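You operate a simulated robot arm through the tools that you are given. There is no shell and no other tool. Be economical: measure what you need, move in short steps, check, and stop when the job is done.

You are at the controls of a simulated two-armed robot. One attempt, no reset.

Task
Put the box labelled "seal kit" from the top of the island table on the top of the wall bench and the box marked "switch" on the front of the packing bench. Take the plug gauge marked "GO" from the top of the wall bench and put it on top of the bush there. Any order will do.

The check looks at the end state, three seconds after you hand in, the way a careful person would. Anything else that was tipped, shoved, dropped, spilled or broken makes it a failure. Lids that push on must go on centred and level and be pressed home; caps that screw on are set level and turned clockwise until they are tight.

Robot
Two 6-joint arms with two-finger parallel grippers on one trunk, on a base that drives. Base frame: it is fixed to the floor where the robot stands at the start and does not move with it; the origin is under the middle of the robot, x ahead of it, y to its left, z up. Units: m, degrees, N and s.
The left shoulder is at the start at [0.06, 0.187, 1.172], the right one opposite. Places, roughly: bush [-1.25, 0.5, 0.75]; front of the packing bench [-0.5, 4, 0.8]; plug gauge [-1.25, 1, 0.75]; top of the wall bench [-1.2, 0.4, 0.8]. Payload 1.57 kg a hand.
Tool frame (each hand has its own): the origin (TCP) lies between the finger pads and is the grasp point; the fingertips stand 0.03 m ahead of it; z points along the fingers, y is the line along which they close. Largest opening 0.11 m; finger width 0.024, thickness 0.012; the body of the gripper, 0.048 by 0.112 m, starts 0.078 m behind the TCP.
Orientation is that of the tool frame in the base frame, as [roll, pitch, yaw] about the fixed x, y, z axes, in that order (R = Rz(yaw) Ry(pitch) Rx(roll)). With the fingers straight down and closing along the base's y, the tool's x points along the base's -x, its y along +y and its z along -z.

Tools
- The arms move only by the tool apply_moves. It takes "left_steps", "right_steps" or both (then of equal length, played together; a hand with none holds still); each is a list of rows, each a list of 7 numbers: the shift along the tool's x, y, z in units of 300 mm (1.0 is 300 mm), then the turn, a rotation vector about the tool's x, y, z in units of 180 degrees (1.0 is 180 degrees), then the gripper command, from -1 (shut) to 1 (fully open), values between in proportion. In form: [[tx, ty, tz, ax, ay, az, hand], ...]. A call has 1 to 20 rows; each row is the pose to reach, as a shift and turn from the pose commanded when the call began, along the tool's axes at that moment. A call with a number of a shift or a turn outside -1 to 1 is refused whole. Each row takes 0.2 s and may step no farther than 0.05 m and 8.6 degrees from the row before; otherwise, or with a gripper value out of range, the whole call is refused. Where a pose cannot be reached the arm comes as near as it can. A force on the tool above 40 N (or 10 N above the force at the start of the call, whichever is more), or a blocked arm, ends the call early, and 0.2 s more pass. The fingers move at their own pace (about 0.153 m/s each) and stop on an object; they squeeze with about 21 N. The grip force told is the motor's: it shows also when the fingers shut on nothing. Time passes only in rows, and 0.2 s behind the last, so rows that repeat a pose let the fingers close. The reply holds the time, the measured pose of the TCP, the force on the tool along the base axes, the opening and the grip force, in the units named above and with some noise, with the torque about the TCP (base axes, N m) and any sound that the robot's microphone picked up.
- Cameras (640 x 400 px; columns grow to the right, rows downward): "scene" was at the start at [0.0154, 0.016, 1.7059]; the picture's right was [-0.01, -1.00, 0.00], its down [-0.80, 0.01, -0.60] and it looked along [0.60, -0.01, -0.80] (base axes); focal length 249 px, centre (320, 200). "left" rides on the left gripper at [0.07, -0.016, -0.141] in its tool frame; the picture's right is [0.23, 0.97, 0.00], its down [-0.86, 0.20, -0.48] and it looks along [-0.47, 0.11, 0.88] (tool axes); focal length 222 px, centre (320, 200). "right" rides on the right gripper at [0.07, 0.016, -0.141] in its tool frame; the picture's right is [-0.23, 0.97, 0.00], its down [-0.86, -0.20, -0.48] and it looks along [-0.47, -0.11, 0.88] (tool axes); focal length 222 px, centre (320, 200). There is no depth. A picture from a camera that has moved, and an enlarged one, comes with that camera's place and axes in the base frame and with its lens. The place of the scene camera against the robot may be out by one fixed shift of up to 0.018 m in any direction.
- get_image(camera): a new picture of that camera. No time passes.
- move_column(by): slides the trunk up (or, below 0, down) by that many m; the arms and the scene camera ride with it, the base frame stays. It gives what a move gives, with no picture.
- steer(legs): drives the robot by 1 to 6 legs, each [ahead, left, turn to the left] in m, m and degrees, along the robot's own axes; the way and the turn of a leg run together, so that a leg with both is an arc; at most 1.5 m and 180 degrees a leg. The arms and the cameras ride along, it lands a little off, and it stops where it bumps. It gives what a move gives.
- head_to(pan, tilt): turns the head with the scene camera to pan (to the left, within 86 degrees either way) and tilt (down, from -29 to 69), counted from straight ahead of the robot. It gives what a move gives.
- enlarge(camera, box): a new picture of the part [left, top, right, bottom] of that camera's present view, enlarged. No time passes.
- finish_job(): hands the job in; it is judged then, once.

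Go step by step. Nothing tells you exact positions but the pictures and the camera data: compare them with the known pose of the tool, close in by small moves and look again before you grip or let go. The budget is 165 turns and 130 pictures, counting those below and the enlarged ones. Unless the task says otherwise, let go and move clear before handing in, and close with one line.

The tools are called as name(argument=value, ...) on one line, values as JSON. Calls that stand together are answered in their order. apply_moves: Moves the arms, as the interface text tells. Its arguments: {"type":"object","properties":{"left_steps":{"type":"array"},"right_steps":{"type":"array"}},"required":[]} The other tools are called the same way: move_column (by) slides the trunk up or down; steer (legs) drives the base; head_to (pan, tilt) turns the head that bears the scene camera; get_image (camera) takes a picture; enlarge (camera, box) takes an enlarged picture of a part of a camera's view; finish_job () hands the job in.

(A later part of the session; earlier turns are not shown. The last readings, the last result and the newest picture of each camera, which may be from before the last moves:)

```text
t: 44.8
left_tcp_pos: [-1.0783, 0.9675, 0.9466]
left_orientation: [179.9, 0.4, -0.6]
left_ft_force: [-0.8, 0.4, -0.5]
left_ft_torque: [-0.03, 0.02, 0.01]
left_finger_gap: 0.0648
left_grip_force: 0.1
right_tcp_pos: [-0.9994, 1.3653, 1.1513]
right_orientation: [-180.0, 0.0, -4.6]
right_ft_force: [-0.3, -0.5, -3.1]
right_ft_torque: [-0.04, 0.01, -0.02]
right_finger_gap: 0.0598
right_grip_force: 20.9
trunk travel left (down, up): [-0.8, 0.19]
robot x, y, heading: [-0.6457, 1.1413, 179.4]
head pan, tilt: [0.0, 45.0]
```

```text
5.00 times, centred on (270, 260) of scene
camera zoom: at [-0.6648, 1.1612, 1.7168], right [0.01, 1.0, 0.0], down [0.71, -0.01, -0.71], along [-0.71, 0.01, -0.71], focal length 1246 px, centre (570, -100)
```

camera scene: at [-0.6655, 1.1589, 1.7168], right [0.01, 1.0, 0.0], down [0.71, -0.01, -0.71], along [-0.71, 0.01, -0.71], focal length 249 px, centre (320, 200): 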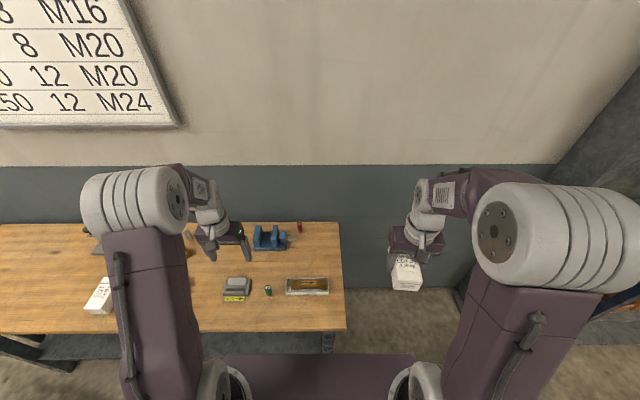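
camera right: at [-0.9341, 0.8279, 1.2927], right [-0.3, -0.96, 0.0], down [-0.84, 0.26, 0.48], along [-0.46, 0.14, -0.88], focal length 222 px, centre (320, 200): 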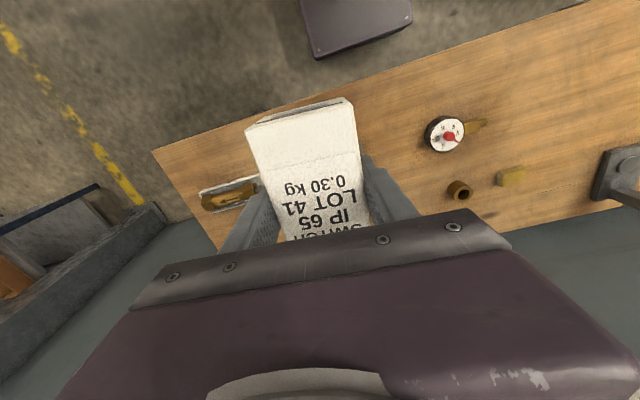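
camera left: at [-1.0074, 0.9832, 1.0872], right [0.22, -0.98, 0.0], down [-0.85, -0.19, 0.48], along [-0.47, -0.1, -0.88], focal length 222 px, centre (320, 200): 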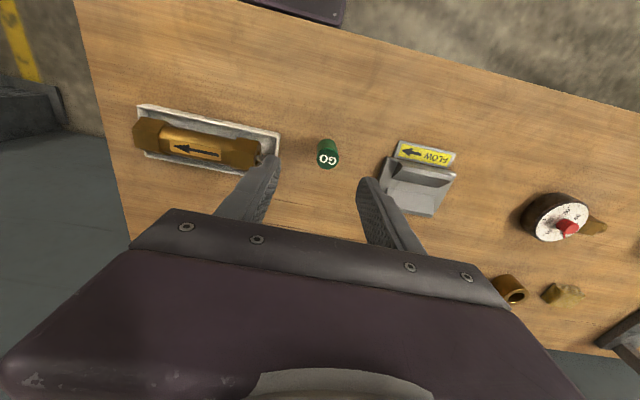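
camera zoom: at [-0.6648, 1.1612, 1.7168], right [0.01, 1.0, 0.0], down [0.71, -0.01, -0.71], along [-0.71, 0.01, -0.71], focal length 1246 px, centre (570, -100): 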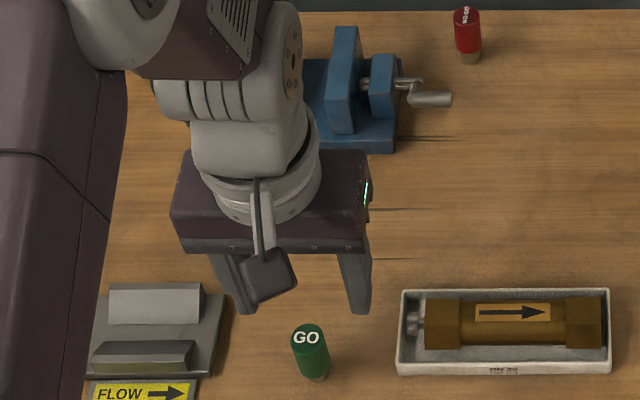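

The gauge sits at (-1.080, 0.960). I shift 7 mm, narrow the fingers to clear the tray, and go down to grip the upper part of the handle.

apply_moves(left_steps=[[-0.007, 0.025, 0, 0, 0, 0, -0.05], [-0.007, 0.025, 0.08, 0, 0, 0, -0.05], [-0.007, 0.025, 0.16, 0, 0, 0, -0.05], [-0.007, 0.025, 0.22, 0, 0, 0, -0.05], [-0.007, 0.025, 0.22, 0, 0, 0, -0.05]])

get_image(camera="left")

enlarge(camera="scene", box=[210, 240, 330, 310])

```text
t: 46.0
left_tcp_pos: [-1.0801, 0.9589, 0.8827]
left_orientation: [179.9, 0.4, -0.6]
left_ft_force: [1.0, 0.1, 0.4]
left_ft_torque: [0.02, -0.02, 0.0]
left_finger_gap: 0.0523
left_grip_force: 0.0
right_tcp_pos: [-0.998, 1.3645, 1.1508]
right_orientation: [180.0, -0.1, -4.5]
right_ft_force: [0.5, 0.0, -2.5]
right_ft_torque: [0.0, -0.01, -0.02]
right_finger_gap: 0.0598
right_grip_force: 21.6
trunk travel left (down, up): [-0.8, 0.19]
robot x, y, heading: [-0.6437, 1.1434, 179.4]
head pan, tilt: [0.0, 45.0]
```

```text
94 pictures are left
camera left: at [-1.0095, 0.9757, 1.0226], right [0.22, -0.98, 0.0], down [-0.85, -0.19, 0.48], along [-0.47, -0.1, -0.88], focal length 222 px, centre (320, 200)
```

left: 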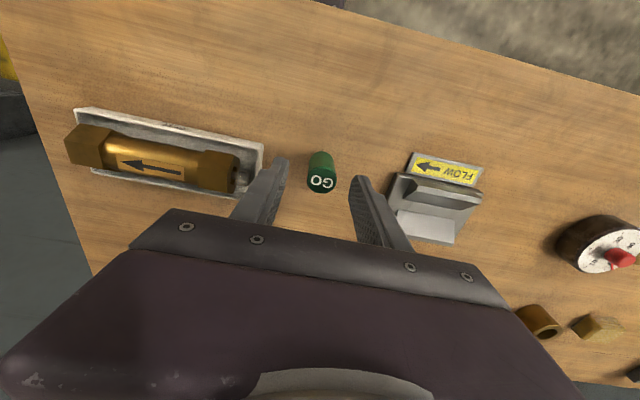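

```text
5.33 times, centred on (270, 275) of scene
camera zoom: at [-0.6652, 1.1606, 1.7168], right [0.01, 1.0, 0.0], down [0.71, -0.01, -0.71], along [-0.71, 0.01, -0.71], focal length 1329 px, centre (587, -200)
```

zoom: 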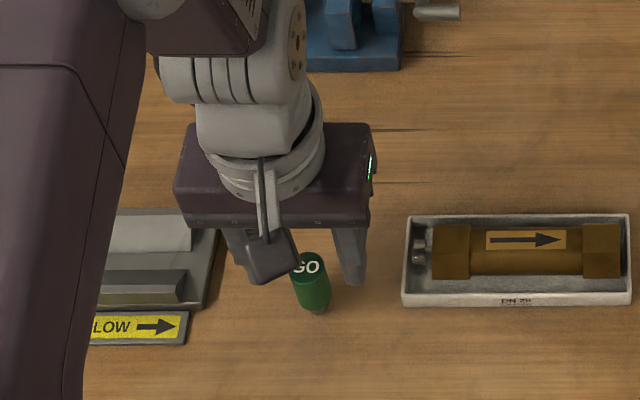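

It is centred. I go down to 0.845, close the hand and lift.

apply_moves(left_steps=[[-0.007, 0, 0.06, 0, 0, 0, -0.05], [-0.007, 0, 0.12, 0, 0, 0, -0.05], [-0.007, 0, 0.123, 0, 0, 0, -0.05], [-0.007, 0, 0.123, 0, 0, 0, -0.3], [-0.007, 0, 0.123, 0, 0, 0, -0.5], [-0.007, 0, 0.123, 0, 0, 0, -1], [-0.007, 0, 0.123, 0, 0, 0, -1]])

get_image(camera="left")

enlarge(camera="scene", box=[210, 240, 330, 310])

```text
t: 47.6
left_tcp_pos: [-1.0822, 0.9594, 0.8452]
left_orientation: [180.0, 0.2, -0.6]
left_ft_force: [-0.4, 1.0, 0.0]
left_ft_torque: [0.05, 0.0, -0.01]
left_finger_gap: 0.0233
left_grip_force: 21.0
right_tcp_pos: [-1.0006, 1.3649, 1.1521]
right_orientation: [-180.0, 0.0, -4.6]
right_ft_force: [-0.2, 0.0, -3.4]
right_ft_torque: [0.01, -0.01, 0.01]
right_finger_gap: 0.0597
right_grip_force: 21.0
trunk travel left (down, up): [-0.8, 0.19]
robot x, y, heading: [-0.641, 1.1393, 179.2]
head pan, tilt: [0.0, 45.0]
```

```text
92 pictures are left
camera left: at [-1.0124, 0.9755, 0.9854], right [0.22, -0.98, 0.0], down [-0.86, -0.19, 0.48], along [-0.47, -0.1, -0.88], focal length 222 px, centre (320, 200)
```

left: 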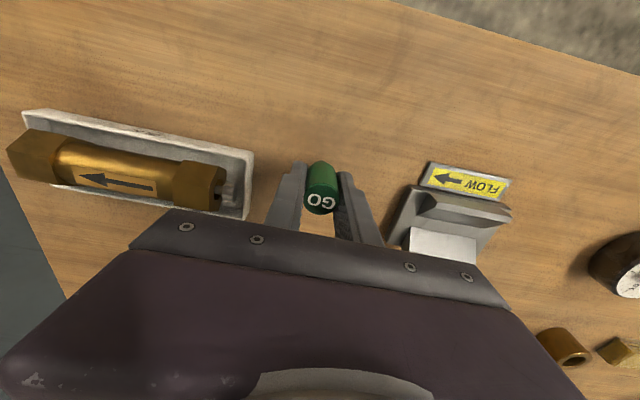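

```text
5.33 times, centred on (270, 275) of scene
camera zoom: at [-0.6656, 1.1605, 1.7168], right [0.01, 1.0, 0.0], down [0.71, -0.01, -0.71], along [-0.71, 0.01, -0.71], focal length 1329 px, centre (587, -200)
```

zoom: 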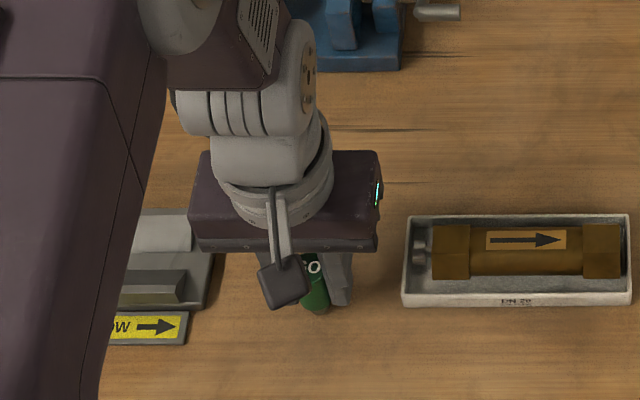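

The gauge is gripped (opening 23 mm). I lift it well clear and drive back left and slightly closer, so that the bush is within reach of the left hand.

apply_moves(left_steps=[[0, 0, -0.06, 0, 0, 0, -1], [0, 0, -0.16, 0, 0, 0, -1], [0, 0, -0.3, 0, 0, 0, -1], [0, 0, -0.45, 0, 0, 0, -1], [0, 0, -0.6, 0, 0, 0, -1], [0, 0, -0.75, 0, 0, 0, -1]])

steer(legs=[[0, 0.36, 0.7]])

get_image(camera="left")

get_image(camera="scene")

```text
t: 49.0
left_tcp_pos: [-1.0803, 0.9612, 1.0707]
left_orientation: [179.9, 0.3, -0.7]
left_ft_force: [0.4, -0.5, 0.0]
left_ft_torque: [0.02, 0.06, 0.0]
left_finger_gap: 0.0232
left_grip_force: 21.4
right_tcp_pos: [-0.9981, 1.3642, 1.1522]
right_orientation: [-180.0, 0.0, -4.7]
right_ft_force: [-0.3, -0.3, -2.4]
right_ft_torque: [0.02, -0.02, 0.0]
right_finger_gap: 0.0595
right_grip_force: 21.4
trunk travel left (down, up): [-0.8, 0.19]
robot x, y, heading: [-0.6481, 1.1431, 179.4]
head pan, tilt: [0.0, 45.0]
```

```text
t: 51.3
left_tcp_pos: [-1.0826, 0.6022, 1.0704]
left_orientation: [179.8, 0.2, 0.0]
left_ft_force: [0.2, 0.7, -1.4]
left_ft_torque: [0.02, -0.03, -0.02]
left_finger_gap: 0.0233
left_grip_force: 21.1
right_tcp_pos: [-1.0044, 1.0057, 1.1489]
right_orientation: [179.9, -0.1, -4.0]
right_ft_force: [0.0, -0.8, -3.3]
right_ft_torque: [0.0, -0.01, 0.0]
right_finger_gap: 0.06
right_grip_force: 20.8
trunk travel left (down, up): [-0.8, 0.19]
robot x, y, heading: [-0.6514, 0.7852, -180.0]
head pan, tilt: [0.0, 45.0]
```

```text
90 pictures are left
camera left: at [-1.012, 0.6184, 1.2109], right [0.23, -0.97, 0.0], down [-0.85, -0.2, 0.48], along [-0.47, -0.11, -0.88], focal length 222 px, centre (320, 200)
```

left: 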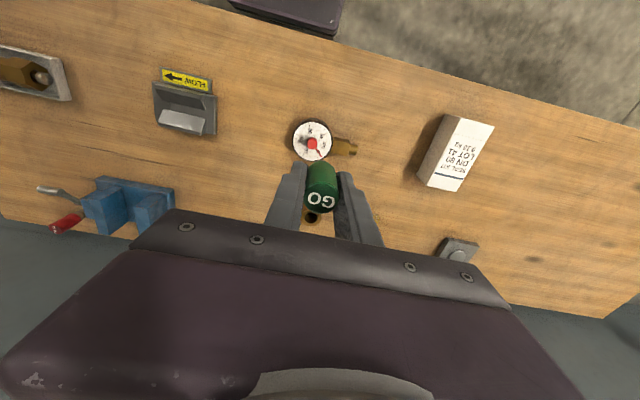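

```text
89 pictures are left
camera scene: at [-0.6676, 0.8066, 1.7168], right [0.0, 1.0, 0.0], down [0.71, 0.0, -0.71], along [-0.71, 0.0, -0.71], focal length 249 px, centre (320, 200)
```

scene: 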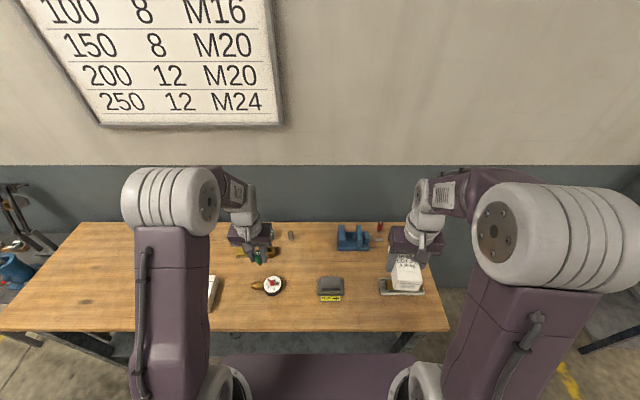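

The bush is visible just past the gauge, at about (-1.257, 0.578). I advance 4.5 cm and bring the hand near it, still high.

steer(legs=[[0.045, 0, 0]])

get_image(camera="right")

get_image(camera="left")

```text
t: 52.2
left_tcp_pos: [-1.1208, 0.5997, 1.0743]
left_orientation: [179.9, 0.5, 0.0]
left_ft_force: [1.0, -0.3, 0.0]
left_ft_torque: [0.04, 0.06, -0.01]
left_finger_gap: 0.0234
left_grip_force: 21.4
right_tcp_pos: [-1.0413, 1.0044, 1.1541]
right_orientation: [-179.9, 0.3, -4.1]
right_ft_force: [0.7, -1.0, -2.5]
right_ft_torque: [0.0, 0.05, 0.03]
right_finger_gap: 0.0601
right_grip_force: 21.3
trunk travel left (down, up): [-0.8, 0.19]
robot x, y, heading: [-0.6913, 0.7804, 180.0]
head pan, tilt: [0.0, 45.0]
```

```text
88 pictures are left
camera right: at [-0.9722, 0.9834, 1.2943], right [-0.29, -0.96, 0.0], down [-0.84, 0.26, 0.48], along [-0.46, 0.14, -0.88], focal length 222 px, centre (320, 200)
```

right: 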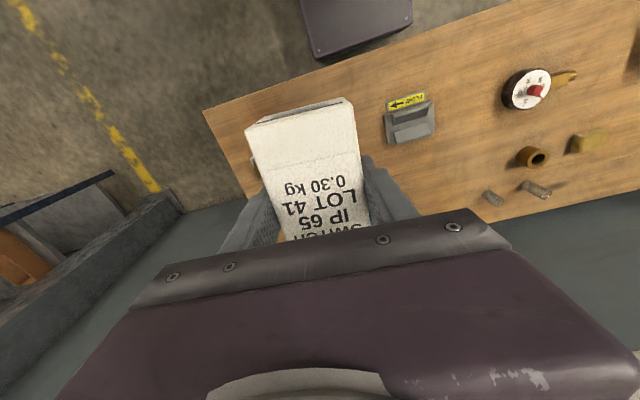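

```text
87 pictures are left
camera left: at [-1.0498, 0.6167, 1.2132], right [0.23, -0.97, 0.0], down [-0.85, -0.2, 0.49], along [-0.48, -0.11, -0.87], focal length 222 px, centre (320, 200)
```

left: 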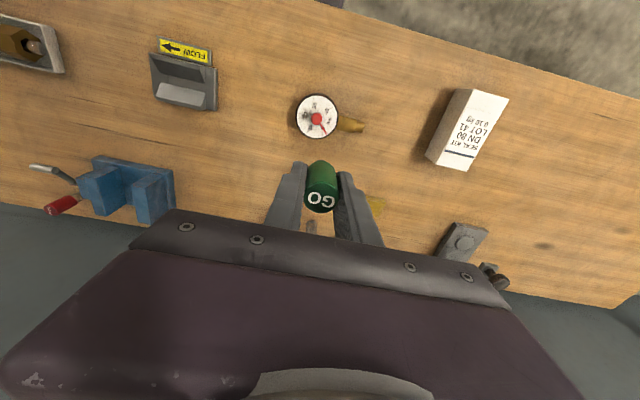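

The bush is clear in the right hand's view, so I enlarge it for precise measurement and check the springs nearby.

enlarge(camera="right", box=[470, 120, 630, 220])

enlarge(camera="scene", box=[220, 210, 320, 300])

```text
4.00 times, centred on (550, 170) of right
camera zoom: at [-0.9722, 0.9834, 1.2943], right [-0.29, -0.96, 0.0], down [-0.84, 0.26, 0.48], along [-0.46, 0.14, -0.88], focal length 888 px, centre (-600, 320)
```

zoom: 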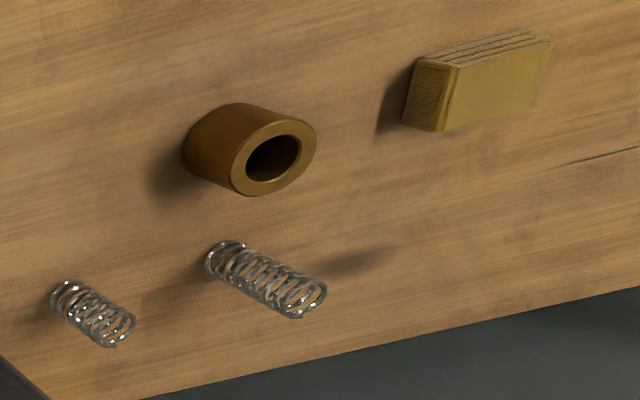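

```text
4.44 times, centred on (270, 255) of scene
camera zoom: at [-0.702, 0.804, 1.7169], right [0.0, 1.0, 0.0], down [0.7, 0.0, -0.71], along [-0.71, 0.0, -0.7], focal length 1107 px, centre (542, -44)
```

zoom: 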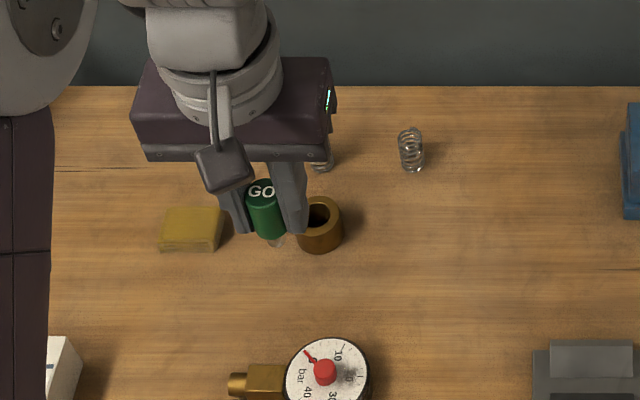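

I need the sizes of the bore and plug, so I shift the left hand aside by 8 cm for an unobstructed view of the bush, with the gauge in the same picture.

apply_moves(left_steps=[[0, -0.14, 0, 0, 0, 0, -1], [0, -0.28, 0, 0, 0, 0, -1], [0, -0.28, 0, 0, 0, 0, -1]])

enlarge(camera="left", box=[300, 140, 460, 240])

enlarge(camera="scene", box=[240, 220, 320, 280])

```text
t: 53.0
left_tcp_pos: [-1.1293, 0.6837, 1.0685]
left_orientation: [-179.9, 0.2, -0.1]
left_ft_force: [0.4, 0.6, -1.3]
left_ft_torque: [0.01, -0.01, -0.01]
left_finger_gap: 0.0232
left_grip_force: 20.8
right_tcp_pos: [-1.0504, 1.0045, 1.1497]
right_orientation: [-179.8, -0.2, -4.0]
right_ft_force: [0.1, -0.5, -3.4]
right_ft_torque: [0.0, -0.04, 0.01]
right_finger_gap: 0.0598
right_grip_force: 21.0
trunk travel left (down, up): [-0.8, 0.19]
robot x, y, heading: [-0.6925, 0.7854, 180.0]
head pan, tilt: [0.0, 45.0]
```

```text
4.00 times, centred on (380, 190) of left
camera zoom: at [-1.0598, 0.7003, 1.2077], right [0.23, -0.97, 0.0], down [-0.85, -0.2, 0.48], along [-0.47, -0.11, -0.88], focal length 888 px, centre (80, 240)
```

zoom: 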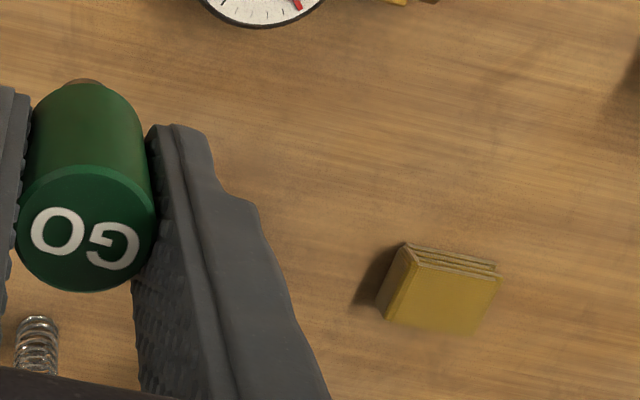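

```text
6.67 times, centred on (280, 250) of scene
camera zoom: at [-0.7152, 0.8032, 1.7167], right [0.0, 1.0, 0.0], down [0.71, 0.0, -0.71], along [-0.71, 0.0, -0.71], focal length 1661 px, centre (587, -133)
```

zoom: 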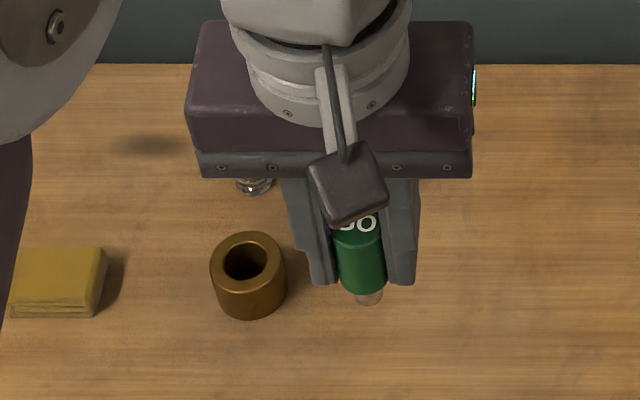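

I enlarge the bush and the gauge further to compare the bore with the handle and plug.

enlarge(camera="scene", box=[261, 248, 301, 273])

get_image(camera="right")

```text
16.00 times, centred on (281, 260) of scene
camera zoom: at [-0.7152, 0.8032, 1.7167], right [0.0, 1.0, 0.0], down [0.71, 0.0, -0.71], along [-0.71, 0.0, -0.71], focal length 3986 px, centre (944, -768)
```

zoom: 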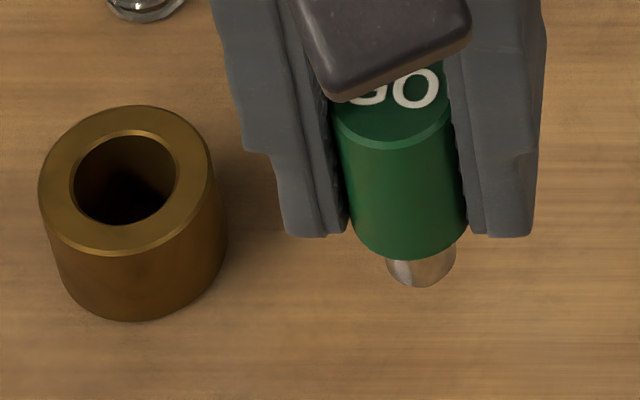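

```text
81 pictures are left
camera right: at [-0.9818, 0.9828, 1.2919], right [-0.29, -0.96, 0.0], down [-0.84, 0.26, 0.48], along [-0.45, 0.14, -0.88], focal length 222 px, centre (320, 200)
```

right: 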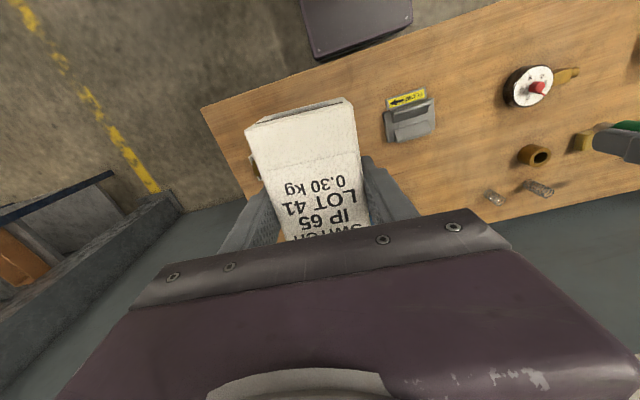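

The bore looks about 25–26 mm against a 23 mm handle and a 14 mm plug, so I need a closer view. I lower the left hand beside the bush.

apply_moves(left_steps=[[-0.12, -0.07, 0, 0, 0, 0, -1], [-0.233, -0.133, 0, 0, 0, 0, -1], [-0.233, -0.133, 0.15, 0, 0, 0, -1], [-0.233, -0.133, 0.3, 0, 0, 0, -1], [-0.233, -0.133, 0.3, 0, 0, 0, -1]])

enlarge(camera="left", box=[300, 140, 460, 240])

```text
t: 54.2
left_tcp_pos: [-1.1972, 0.7232, 0.9795]
left_orientation: [180.0, 0.3, 0.0]
left_ft_force: [-0.5, -0.1, -0.2]
left_ft_torque: [0.02, 0.03, 0.0]
left_finger_gap: 0.023
left_grip_force: 21.5
right_tcp_pos: [-1.0497, 1.0058, 1.1518]
right_orientation: [180.0, -0.1, -4.0]
right_ft_force: [-0.4, -0.5, -2.4]
right_ft_torque: [-0.02, 0.0, -0.01]
right_finger_gap: 0.06
right_grip_force: 21.4
trunk travel left (down, up): [-0.8, 0.19]
robot x, y, heading: [-0.6908, 0.7878, 180.1]
head pan, tilt: [0.0, 45.0]
```

```text
4.00 times, centred on (380, 190) of left
camera zoom: at [-1.1276, 0.7398, 1.1194], right [0.23, -0.97, 0.0], down [-0.85, -0.2, 0.48], along [-0.47, -0.11, -0.88], focal length 888 px, centre (80, 240)
```

zoom: 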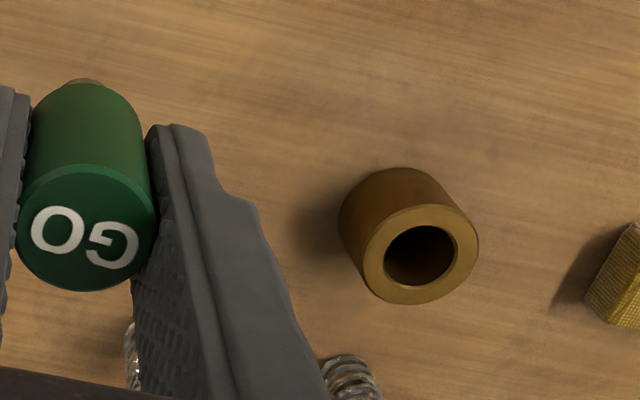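

The bore really looks near 26 mm, with the bush centre at (-1.261, 0.576) and its top at about 0.825. I move the gauge over the bush, still 10 cm above it, and check the alignment from the scene and right-hand cameras.

apply_moves(left_steps=[[-0.05, 0.12, 0, 0, 0, 0, -1], [-0.1, 0.24, 0, 0, 0, 0, -1], [-0.15, 0.36, 0, 0, 0, 0, -1], [-0.217, 0.487, 0, 0, 0, 0, -1], [-0.217, 0.487, 0.1, 0, 0, 0, -1], [-0.217, 0.487, 0.1, 0, 0, 0, -1]])

enlarge(camera="scene", box=[230, 220, 300, 270])

enlarge(camera="right", box=[460, 90, 620, 220])

```text
t: 55.6
left_tcp_pos: [-1.2605, 0.5785, 0.9521]
left_orientation: [179.9, 0.3, -0.1]
left_ft_force: [-0.1, -0.9, -1.2]
left_ft_torque: [-0.01, 0.01, 0.0]
left_finger_gap: 0.0233
left_grip_force: 20.9
right_tcp_pos: [-1.0496, 1.005, 1.1511]
right_orientation: [179.9, -0.1, -3.9]
right_ft_force: [0.1, 0.3, -2.4]
right_ft_torque: [0.0, -0.01, 0.02]
right_finger_gap: 0.0599
right_grip_force: 21.3
trunk travel left (down, up): [-0.8, 0.19]
robot x, y, heading: [-0.6895, 0.791, 180.1]
head pan, tilt: [0.0, 45.0]
```

```text
8.00 times, centred on (265, 245) of scene
camera zoom: at [-0.7122, 0.8052, 1.7168], right [0.0, 1.0, 0.0], down [0.71, 0.0, -0.71], along [-0.71, 0.0, -0.71], focal length 1993 px, centre (760, -160)
```

zoom: 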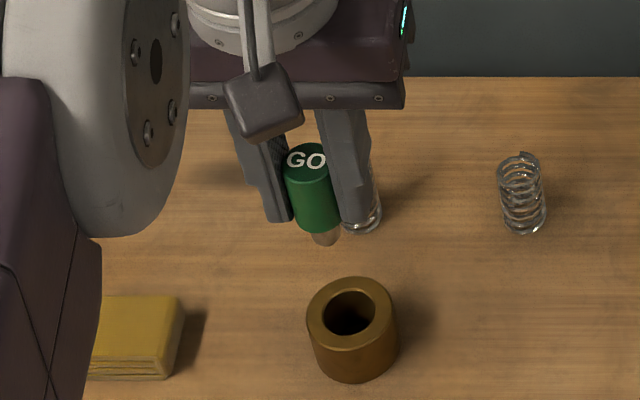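

```text
3.08 times, centred on (540, 155) of right
camera zoom: at [-0.9796, 0.9842, 1.2923], right [-0.29, -0.96, 0.0], down [-0.84, 0.26, 0.48], along [-0.46, 0.14, -0.88], focal length 684 px, centre (-357, 338)
```

zoom: 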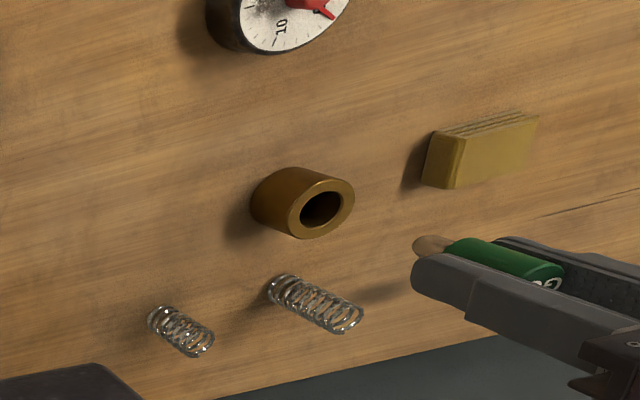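

The alignment is within 3 mm in all views. I move 2.5 mm toward the wall, lower to just above the bush top, then feel for contact in fine steps.

apply_moves(left_steps=[[-0.008, 0, 0.08, 0, 0, 0, -1], [-0.008, 0, 0.15, 0, 0, 0, -1], [-0.008, 0, 0.2, 0, 0, 0, -1], [-0.008, 0, 0.21, 0, 0, 0, -1], [-0.008, 0, 0.21, 0, 0, 0, -1]])

enlarge(camera="scene", box=[240, 230, 300, 270])

enlarge(camera="right", box=[480, 110, 600, 200])

```text
t: 56.8
left_tcp_pos: [-1.2652, 0.58, 0.889]
left_orientation: [179.8, 0.2, -0.1]
left_ft_force: [0.5, -0.5, -1.5]
left_ft_torque: [0.01, -0.01, -0.02]
left_finger_gap: 0.0232
left_grip_force: 20.8
right_tcp_pos: [-1.0475, 1.0052, 1.1517]
right_orientation: [180.0, -0.1, -4.0]
right_ft_force: [-0.8, -0.2, -1.9]
right_ft_torque: [0.0, -0.01, 0.04]
right_finger_gap: 0.0598
right_grip_force: 20.8
trunk travel left (down, up): [-0.8, 0.19]
robot x, y, heading: [-0.6908, 0.7891, 179.9]
head pan, tilt: [0.0, 45.0]
```

```text
10.00 times, centred on (270, 250) of scene
camera zoom: at [-0.7127, 0.8045, 1.7168], right [0.0, 1.0, 0.0], down [0.71, 0.0, -0.71], along [-0.71, 0.0, -0.71], focal length 2492 px, centre (820, -300)
```

zoom: 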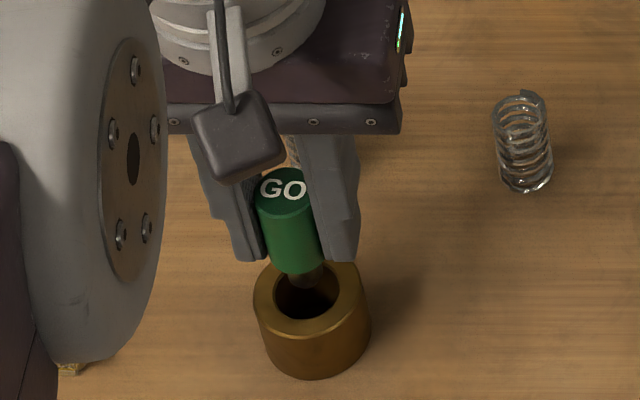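

```text
4.44 times, centred on (540, 155) of right
camera zoom: at [-0.98, 0.9838, 1.2923], right [-0.29, -0.96, 0.0], down [-0.84, 0.26, 0.48], along [-0.46, 0.14, -0.88], focal length 987 px, centre (-658, 400)
```

zoom: 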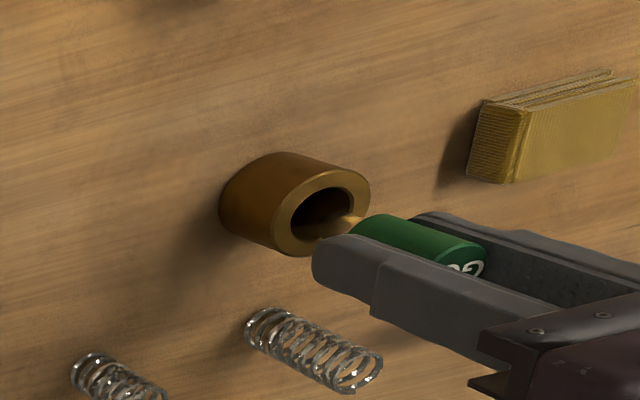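

The plug is at the mouth of the bush. I lower in 1.5 mm steps and watch for contact.

apply_moves(left_steps=[[0, 0, 0.005, 0, 0, 0, -1], [0, 0, 0.01, 0, 0, 0, -1], [0, 0, 0.015, 0, 0, 0, -1], [0, 0, 0.02, 0, 0, 0, -1], [0, 0, 0.025, 0, 0, 0, -1], [0, 0, 0.03, 0, 0, 0, -1], [0, 0, 0.035, 0, 0, 0, -1], [0, 0, 0.04, 0, 0, 0, -1]])

enlarge(camera="scene", box=[240, 230, 300, 270])

enlarge(camera="right", box=[480, 110, 600, 200])

```text
t: 58.6
left_tcp_pos: [-1.2643, 0.5794, 0.8786]
left_orientation: [-180.0, 0.5, 0.0]
left_ft_force: [-1.8, -1.0, 16.9]
left_ft_torque: [-0.01, 0.05, 0.09]
left_finger_gap: 0.0233
left_grip_force: 21.7
right_tcp_pos: [-1.0475, 1.0059, 1.1524]
right_orientation: [180.0, 0.0, -4.0]
right_ft_force: [-0.9, -0.5, -3.6]
right_ft_torque: [0.0, -0.01, -0.01]
right_finger_gap: 0.0599
right_grip_force: 21.0
trunk travel left (down, up): [-0.8, 0.19]
robot x, y, heading: [-0.6923, 0.7883, 180.1]
head pan, tilt: [0.0, 45.0]
```

```text
10.00 times, centred on (270, 250) of scene
camera zoom: at [-0.71, 0.8054, 1.7169], right [0.0, 1.0, 0.0], down [0.71, 0.0, -0.71], along [-0.71, 0.0, -0.71], focal length 2492 px, centre (820, -300)
```

zoom: 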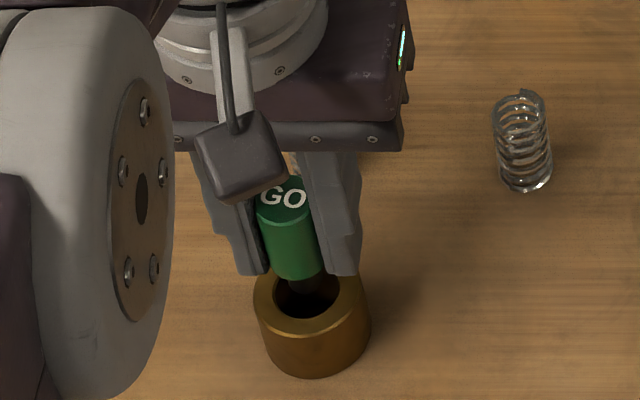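

```text
4.44 times, centred on (540, 155) of right
camera zoom: at [-0.978, 0.9844, 1.2927], right [-0.29, -0.96, 0.0], down [-0.84, 0.26, 0.48], along [-0.46, 0.14, -0.88], focal length 987 px, centre (-658, 400)
```

zoom: 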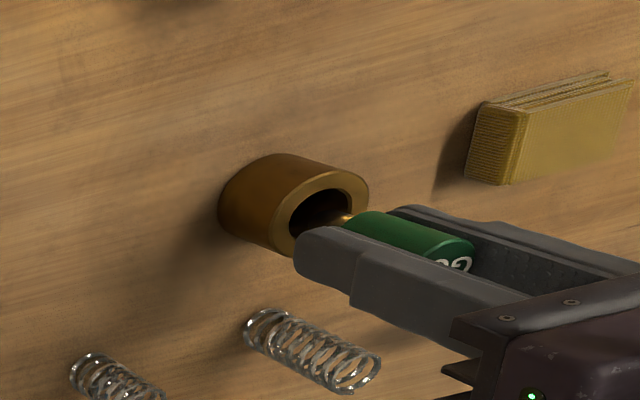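

Firm contact came with the plug bottom at the bush's top face, and the gauge is centred within about 1 mm. So the bush supports it there, and I relax the pressure before releasing.

apply_moves(left_steps=[[0, 0, -0.004, 0, 0, 0, -1], [0, 0, -0.004, 0, 0, 0, -1]])

```text
t: 59.2
left_tcp_pos: [-1.2641, 0.5783, 0.8783]
left_orientation: [179.9, 0.3, 0.0]
left_ft_force: [-2.5, -0.7, 10.6]
left_ft_torque: [0.01, 0.06, 0.03]
left_finger_gap: 0.023
left_grip_force: 21.4
right_tcp_pos: [-1.0478, 1.0061, 1.1515]
right_orientation: [-179.9, 0.1, -4.0]
right_ft_force: [0.6, -0.2, -3.4]
right_ft_torque: [0.05, -0.03, 0.0]
right_finger_gap: 0.0599
right_grip_force: 21.5
trunk travel left (down, up): [-0.8, 0.19]
robot x, y, heading: [-0.6918, 0.7887, 179.8]
head pan, tilt: [0.0, 45.0]
```

apply_moves(left_steps=[[0, 0, -0.006, 0, 0, 0, -1], [0, 0, -0.006, 0, 0, 0, -1]])

```text
t: 59.8
left_tcp_pos: [-1.2636, 0.5777, 0.8794]
left_orientation: [-180.0, 0.0, 0.0]
left_ft_force: [-0.2, 0.6, -0.7]
left_ft_torque: [-0.02, -0.02, 0.01]
left_finger_gap: 0.0234
left_grip_force: 21.2
right_tcp_pos: [-1.048, 1.0043, 1.1509]
right_orientation: [179.9, -0.1, -4.0]
right_ft_force: [-0.2, 0.3, -3.2]
right_ft_torque: [0.02, -0.03, 0.02]
right_finger_gap: 0.0603
right_grip_force: 21.0
trunk travel left (down, up): [-0.8, 0.19]
robot x, y, heading: [-0.692, 0.7845, 180.3]
head pan, tilt: [0.0, 45.0]
```

The contact force is now about zero, with the plug just at the surface. I open the fingers gently.

apply_moves(left_steps=[[0, 0, 0.002, 0, 0, 0, -1], [0, 0, 0.002, 0, 0, 0, -0.54], [0, 0, 0.002, 0, 0, 0, -0.48], [0, 0, 0.002, 0, 0, 0, -0.4], [0, 0, 0.002, 0, 0, 0, -0.3], [0, 0, 0.002, 0, 0, 0, -0.2], [0, 0, 0.002, 0, 0, 0, -0.2]])

enlarge(camera="scene", box=[240, 230, 300, 270])

enlarge(camera="right", box=[480, 110, 600, 200])

```text
t: 61.4
left_tcp_pos: [-1.2649, 0.5795, 0.8797]
left_orientation: [179.8, 0.3, 0.0]
left_ft_force: [0.7, 0.1, 0.1]
left_ft_torque: [-0.01, 0.02, -0.02]
left_finger_gap: 0.044
left_grip_force: 0.1
right_tcp_pos: [-1.0488, 1.0046, 1.1512]
right_orientation: [-180.0, -0.1, -4.1]
right_ft_force: [-0.4, 0.0, -3.0]
right_ft_torque: [0.06, -0.04, 0.01]
right_finger_gap: 0.06
right_grip_force: 20.9
trunk travel left (down, up): [-0.8, 0.19]
robot x, y, heading: [-0.6913, 0.7854, 180.0]
head pan, tilt: [0.0, 45.0]
```

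```text
10.00 times, centred on (270, 250) of scene
camera zoom: at [-0.7127, 0.8046, 1.7168], right [0.0, 1.0, 0.0], down [0.71, 0.0, -0.71], along [-0.71, 0.0, -0.71], focal length 2492 px, centre (820, -300)
```

zoom: 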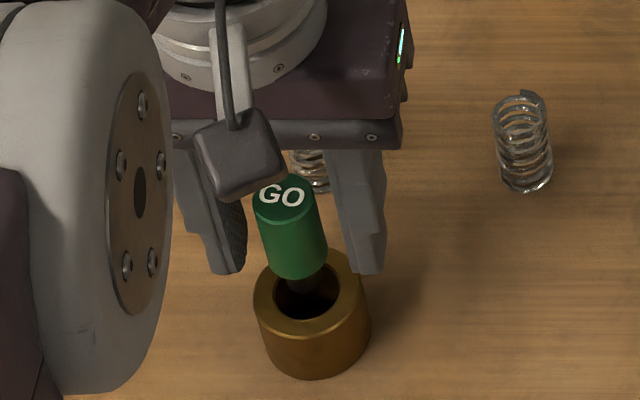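

```text
4.44 times, centred on (540, 155) of right
camera zoom: at [-0.98, 0.9838, 1.2923], right [-0.29, -0.96, 0.0], down [-0.84, 0.26, 0.48], along [-0.46, 0.14, -0.88], focal length 987 px, centre (-658, 400)
```

zoom: 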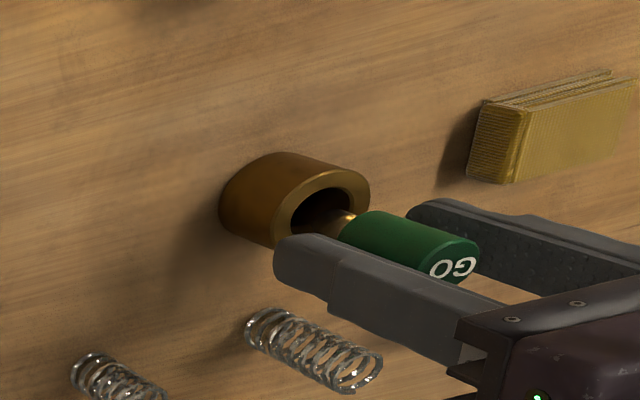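

The gauge stands free and upright on the bush. I raise the hand straight up.

apply_moves(left_steps=[[0, 0, -0.05, 0, 0, 0, -0.2], [0, 0, -0.12, 0, 0, 0, -0.2], [0, 0, -0.22, 0, 0, 0, -0.2], [0, 0, -0.35, 0, 0, 0, -0.2], [0, 0, -0.5, 0, 0, 0, -0.2], [0, 0, -0.65, 0, 0, 0, -0.2], [0, 0, -0.8, 0, 0, 0, -0.2]])

get_image(camera="scene")

enlarge(camera="right", box=[480, 110, 600, 200])

```text
t: 63.0
left_tcp_pos: [-1.262, 0.5782, 1.1182]
left_orientation: [179.9, 0.1, 0.0]
left_ft_force: [-0.1, 0.9, 0.4]
left_ft_torque: [-0.04, 0.01, -0.02]
left_finger_gap: 0.0439
left_grip_force: 0.1
right_tcp_pos: [-1.0485, 1.0061, 1.1518]
right_orientation: [-180.0, 0.0, -4.0]
right_ft_force: [0.3, 0.7, -3.2]
right_ft_torque: [0.0, -0.03, 0.02]
right_finger_gap: 0.0597
right_grip_force: 20.7
trunk travel left (down, up): [-0.8, 0.19]
robot x, y, heading: [-0.6916, 0.788, 180.0]
head pan, tilt: [0.0, 45.0]
```

```text
71 pictures are left
camera scene: at [-0.7115, 0.8049, 1.7167], right [0.0, 1.0, 0.0], down [0.71, 0.0, -0.71], along [-0.71, 0.0, -0.71], focal length 249 px, centre (320, 200)
```

scene: 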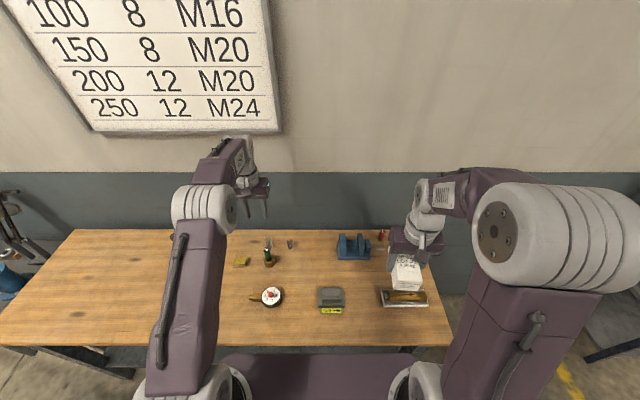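

```text
4.44 times, centred on (540, 155) of right
camera zoom: at [-0.9792, 0.984, 1.2924], right [-0.29, -0.96, 0.0], down [-0.84, 0.26, 0.48], along [-0.46, 0.14, -0.88], focal length 987 px, centre (-658, 400)
```

zoom: 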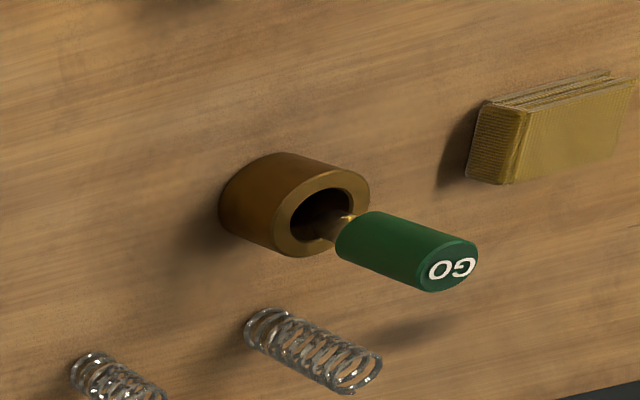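

The gauge stands on the bush. I draw the left hand back, back off from the bench and turn right to face +y.

apply_moves(left_steps=[[0.15, 0, -0.03, 0, 0, 0, -0.2], [0.3, 0, -0.06, 0, 0, 0, -0.2], [0.45, 0, -0.1, 0, 0, 0, -0.2], [0.6, 0, -0.1, 0, 0, 0, -0.2], [0.7, 0, -0.1, 0, 0, 0, -0.2]])

steer(legs=[[-0.36, 0, 0], [0, 0, -90]])

head_to(pan=0, tilt=20)

get_image(camera="scene")

```text
t: 64.2
left_tcp_pos: [-1.0531, 0.5774, 1.1495]
left_orientation: [180.0, 0.3, 0.0]
left_ft_force: [-0.5, -0.2, 0.0]
left_ft_torque: [0.04, -0.02, 0.02]
left_finger_gap: 0.0439
left_grip_force: 0.1
right_tcp_pos: [-1.0477, 1.0054, 1.1514]
right_orientation: [-180.0, 0.1, -4.1]
right_ft_force: [0.5, -0.3, -3.4]
right_ft_torque: [0.01, -0.01, 0.0]
right_finger_gap: 0.0598
right_grip_force: 21.2
trunk travel left (down, up): [-0.8, 0.19]
robot x, y, heading: [-0.6929, 0.7917, 180.1]
head pan, tilt: [0.0, 45.0]
```

```text
t: 70.3
left_tcp_pos: [-0.5524, 1.1468, 1.1486]
left_orientation: [180.0, 0.2, -89.5]
left_ft_force: [-0.4, 0.0, -0.1]
left_ft_torque: [0.01, -0.01, 0.01]
left_finger_gap: 0.0441
left_grip_force: 0.0
right_tcp_pos: [-0.1235, 1.1443, 1.1521]
right_orientation: [179.9, -0.1, -93.5]
right_ft_force: [-0.7, 0.1, -1.8]
right_ft_torque: [-0.02, 0.03, -0.01]
right_finger_gap: 0.0601
right_grip_force: 21.1
trunk travel left (down, up): [-0.8, 0.19]
robot x, y, heading: [-0.3407, 0.7851, 90.4]
head pan, tilt: [0.0, 45.0]
```

```text
t: 71.2
left_tcp_pos: [-0.5505, 1.1454, 1.1486]
left_orientation: [179.9, 0.3, -89.5]
left_ft_force: [0.5, -0.1, -0.5]
left_ft_torque: [0.01, 0.03, 0.01]
left_finger_gap: 0.0441
left_grip_force: 0.0
right_tcp_pos: [-0.1241, 1.1445, 1.1495]
right_orientation: [180.0, -0.2, -93.5]
right_ft_force: [0.0, -0.3, -3.5]
right_ft_torque: [0.0, 0.03, 0.01]
right_finger_gap: 0.0598
right_grip_force: 21.2
trunk travel left (down, up): [-0.8, 0.19]
robot x, y, heading: [-0.3386, 0.7876, 90.6]
head pan, tilt: [0.0, 20.0]
```

```text
69 pictures are left
camera scene: at [-0.3375, 0.8366, 1.7554], right [1.0, 0.01, 0.0], down [0.0, -0.34, -0.94], along [-0.01, 0.94, -0.34], focal length 249 px, centre (320, 200)
```

scene: 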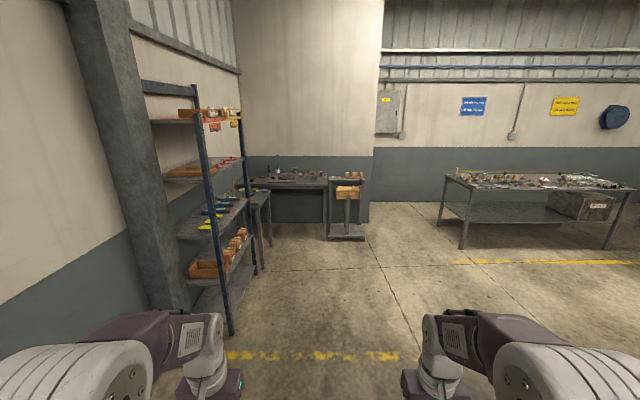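

enlarge(camera="scene", box=[230, 140, 390, 260])

enlarge(camera="scene", box=[430, 140, 640, 260])

```text
3.33 times, centred on (310, 200) of scene
camera zoom: at [-0.3375, 0.8366, 1.7554], right [1.0, 0.01, 0.0], down [0.0, -0.34, -0.94], along [-0.01, 0.94, -0.34], focal length 830 px, centre (353, 200)
```

zoom: 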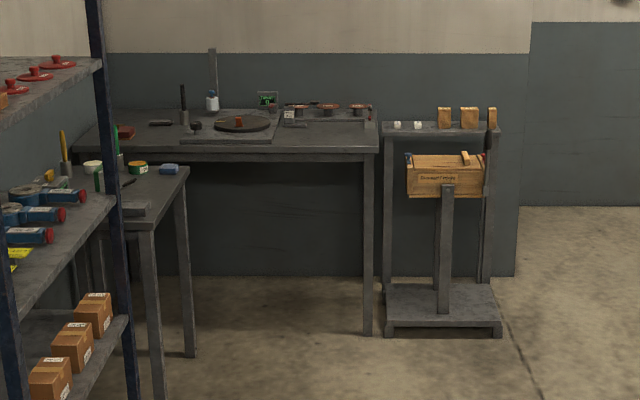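

```text
3.05 times, centred on (535, 200) of scene
camera zoom: at [-0.3375, 0.8366, 1.7554], right [1.0, 0.01, 0.0], down [0.0, -0.34, -0.94], along [-0.01, 0.94, -0.34], focal length 759 px, centre (-335, 200)
```

zoom: 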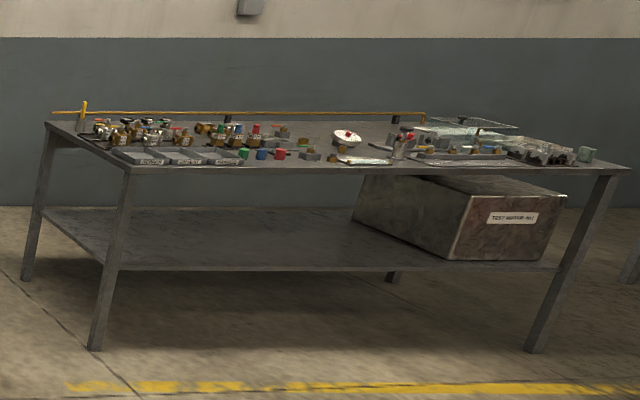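

The corner bench with its front edge at y of about 4.0, x from -1.35 to -0.3, fits the packing bench. The way is clear, so I drive to about 1 m in front of it and look.

steer(legs=[[0, 0, -0.6], [1.2, 0, 0], [1.0, 0.1, 0]])

head_to(pan=0, tilt=35)

get_image(camera="scene")

```text
t: 82.4
left_tcp_pos: [-0.6843, 3.3317, 1.1483]
left_orientation: [179.9, 0.3, -88.4]
left_ft_force: [0.3, 0.2, 0.1]
left_ft_torque: [0.01, 0.01, 0.0]
left_finger_gap: 0.0442
left_grip_force: 0.1
right_tcp_pos: [-0.2572, 3.3379, 1.1514]
right_orientation: [-180.0, 0.0, -92.3]
right_ft_force: [-0.5, -0.4, -3.2]
right_ft_torque: [-0.02, -0.03, 0.0]
right_finger_gap: 0.0601
right_grip_force: 21.2
trunk travel left (down, up): [-0.8, 0.19]
robot x, y, heading: [-0.4633, 2.9742, 91.8]
head pan, tilt: [0.0, 20.0]
```

```text
t: 83.2
left_tcp_pos: [-0.6849, 3.3319, 1.1482]
left_orientation: [179.9, 0.2, -88.4]
left_ft_force: [0.5, 0.6, 0.6]
left_ft_torque: [-0.02, 0.01, -0.01]
left_finger_gap: 0.0439
left_grip_force: 0.1
right_tcp_pos: [-0.2563, 3.3384, 1.1509]
right_orientation: [179.9, -0.2, -92.4]
right_ft_force: [-0.2, -0.6, -2.9]
right_ft_torque: [0.0, 0.0, -0.01]
right_finger_gap: 0.0597
right_grip_force: 20.8
trunk travel left (down, up): [-0.8, 0.19]
robot x, y, heading: [-0.4646, 2.9763, 91.4]
head pan, tilt: [0.0, 35.0]
```

```text
66 pictures are left
camera scene: at [-0.4641, 3.0216, 1.7316], right [1.0, 0.03, 0.0], down [0.02, -0.57, -0.82], along [-0.02, 0.82, -0.57], focal length 249 px, centre (320, 200)
```

scene: 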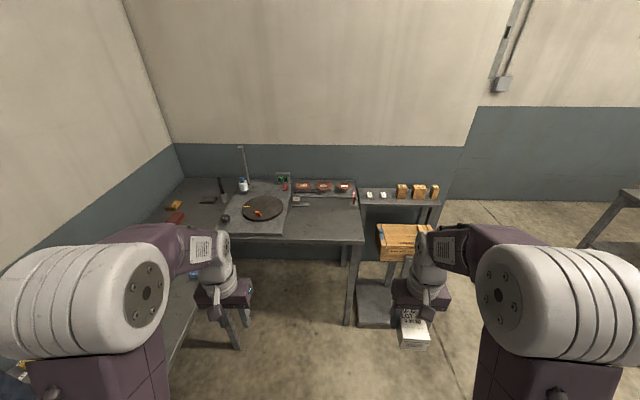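

enlarge(camera="scene", box=[150, 140, 460, 334])

enlarge(camera="scene", box=[340, 170, 470, 270])

```text
2.06 times, centred on (305, 237) of scene
camera zoom: at [-0.4641, 3.0216, 1.7316], right [1.0, 0.03, 0.0], down [0.02, -0.57, -0.82], along [-0.02, 0.82, -0.57], focal length 514 px, centre (351, 124)
```

zoom: 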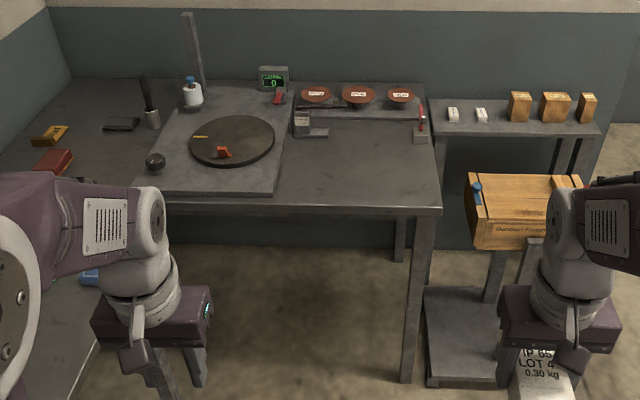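

```text
4.00 times, centred on (405, 220) of scene
camera zoom: at [-0.4641, 3.0216, 1.7316], right [1.0, 0.03, 0.0], down [0.02, -0.57, -0.82], along [-0.02, 0.82, -0.57], focal length 997 px, centre (-20, 120)
```

zoom: 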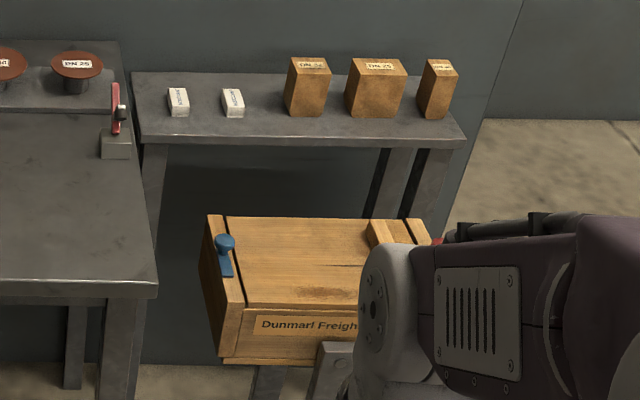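

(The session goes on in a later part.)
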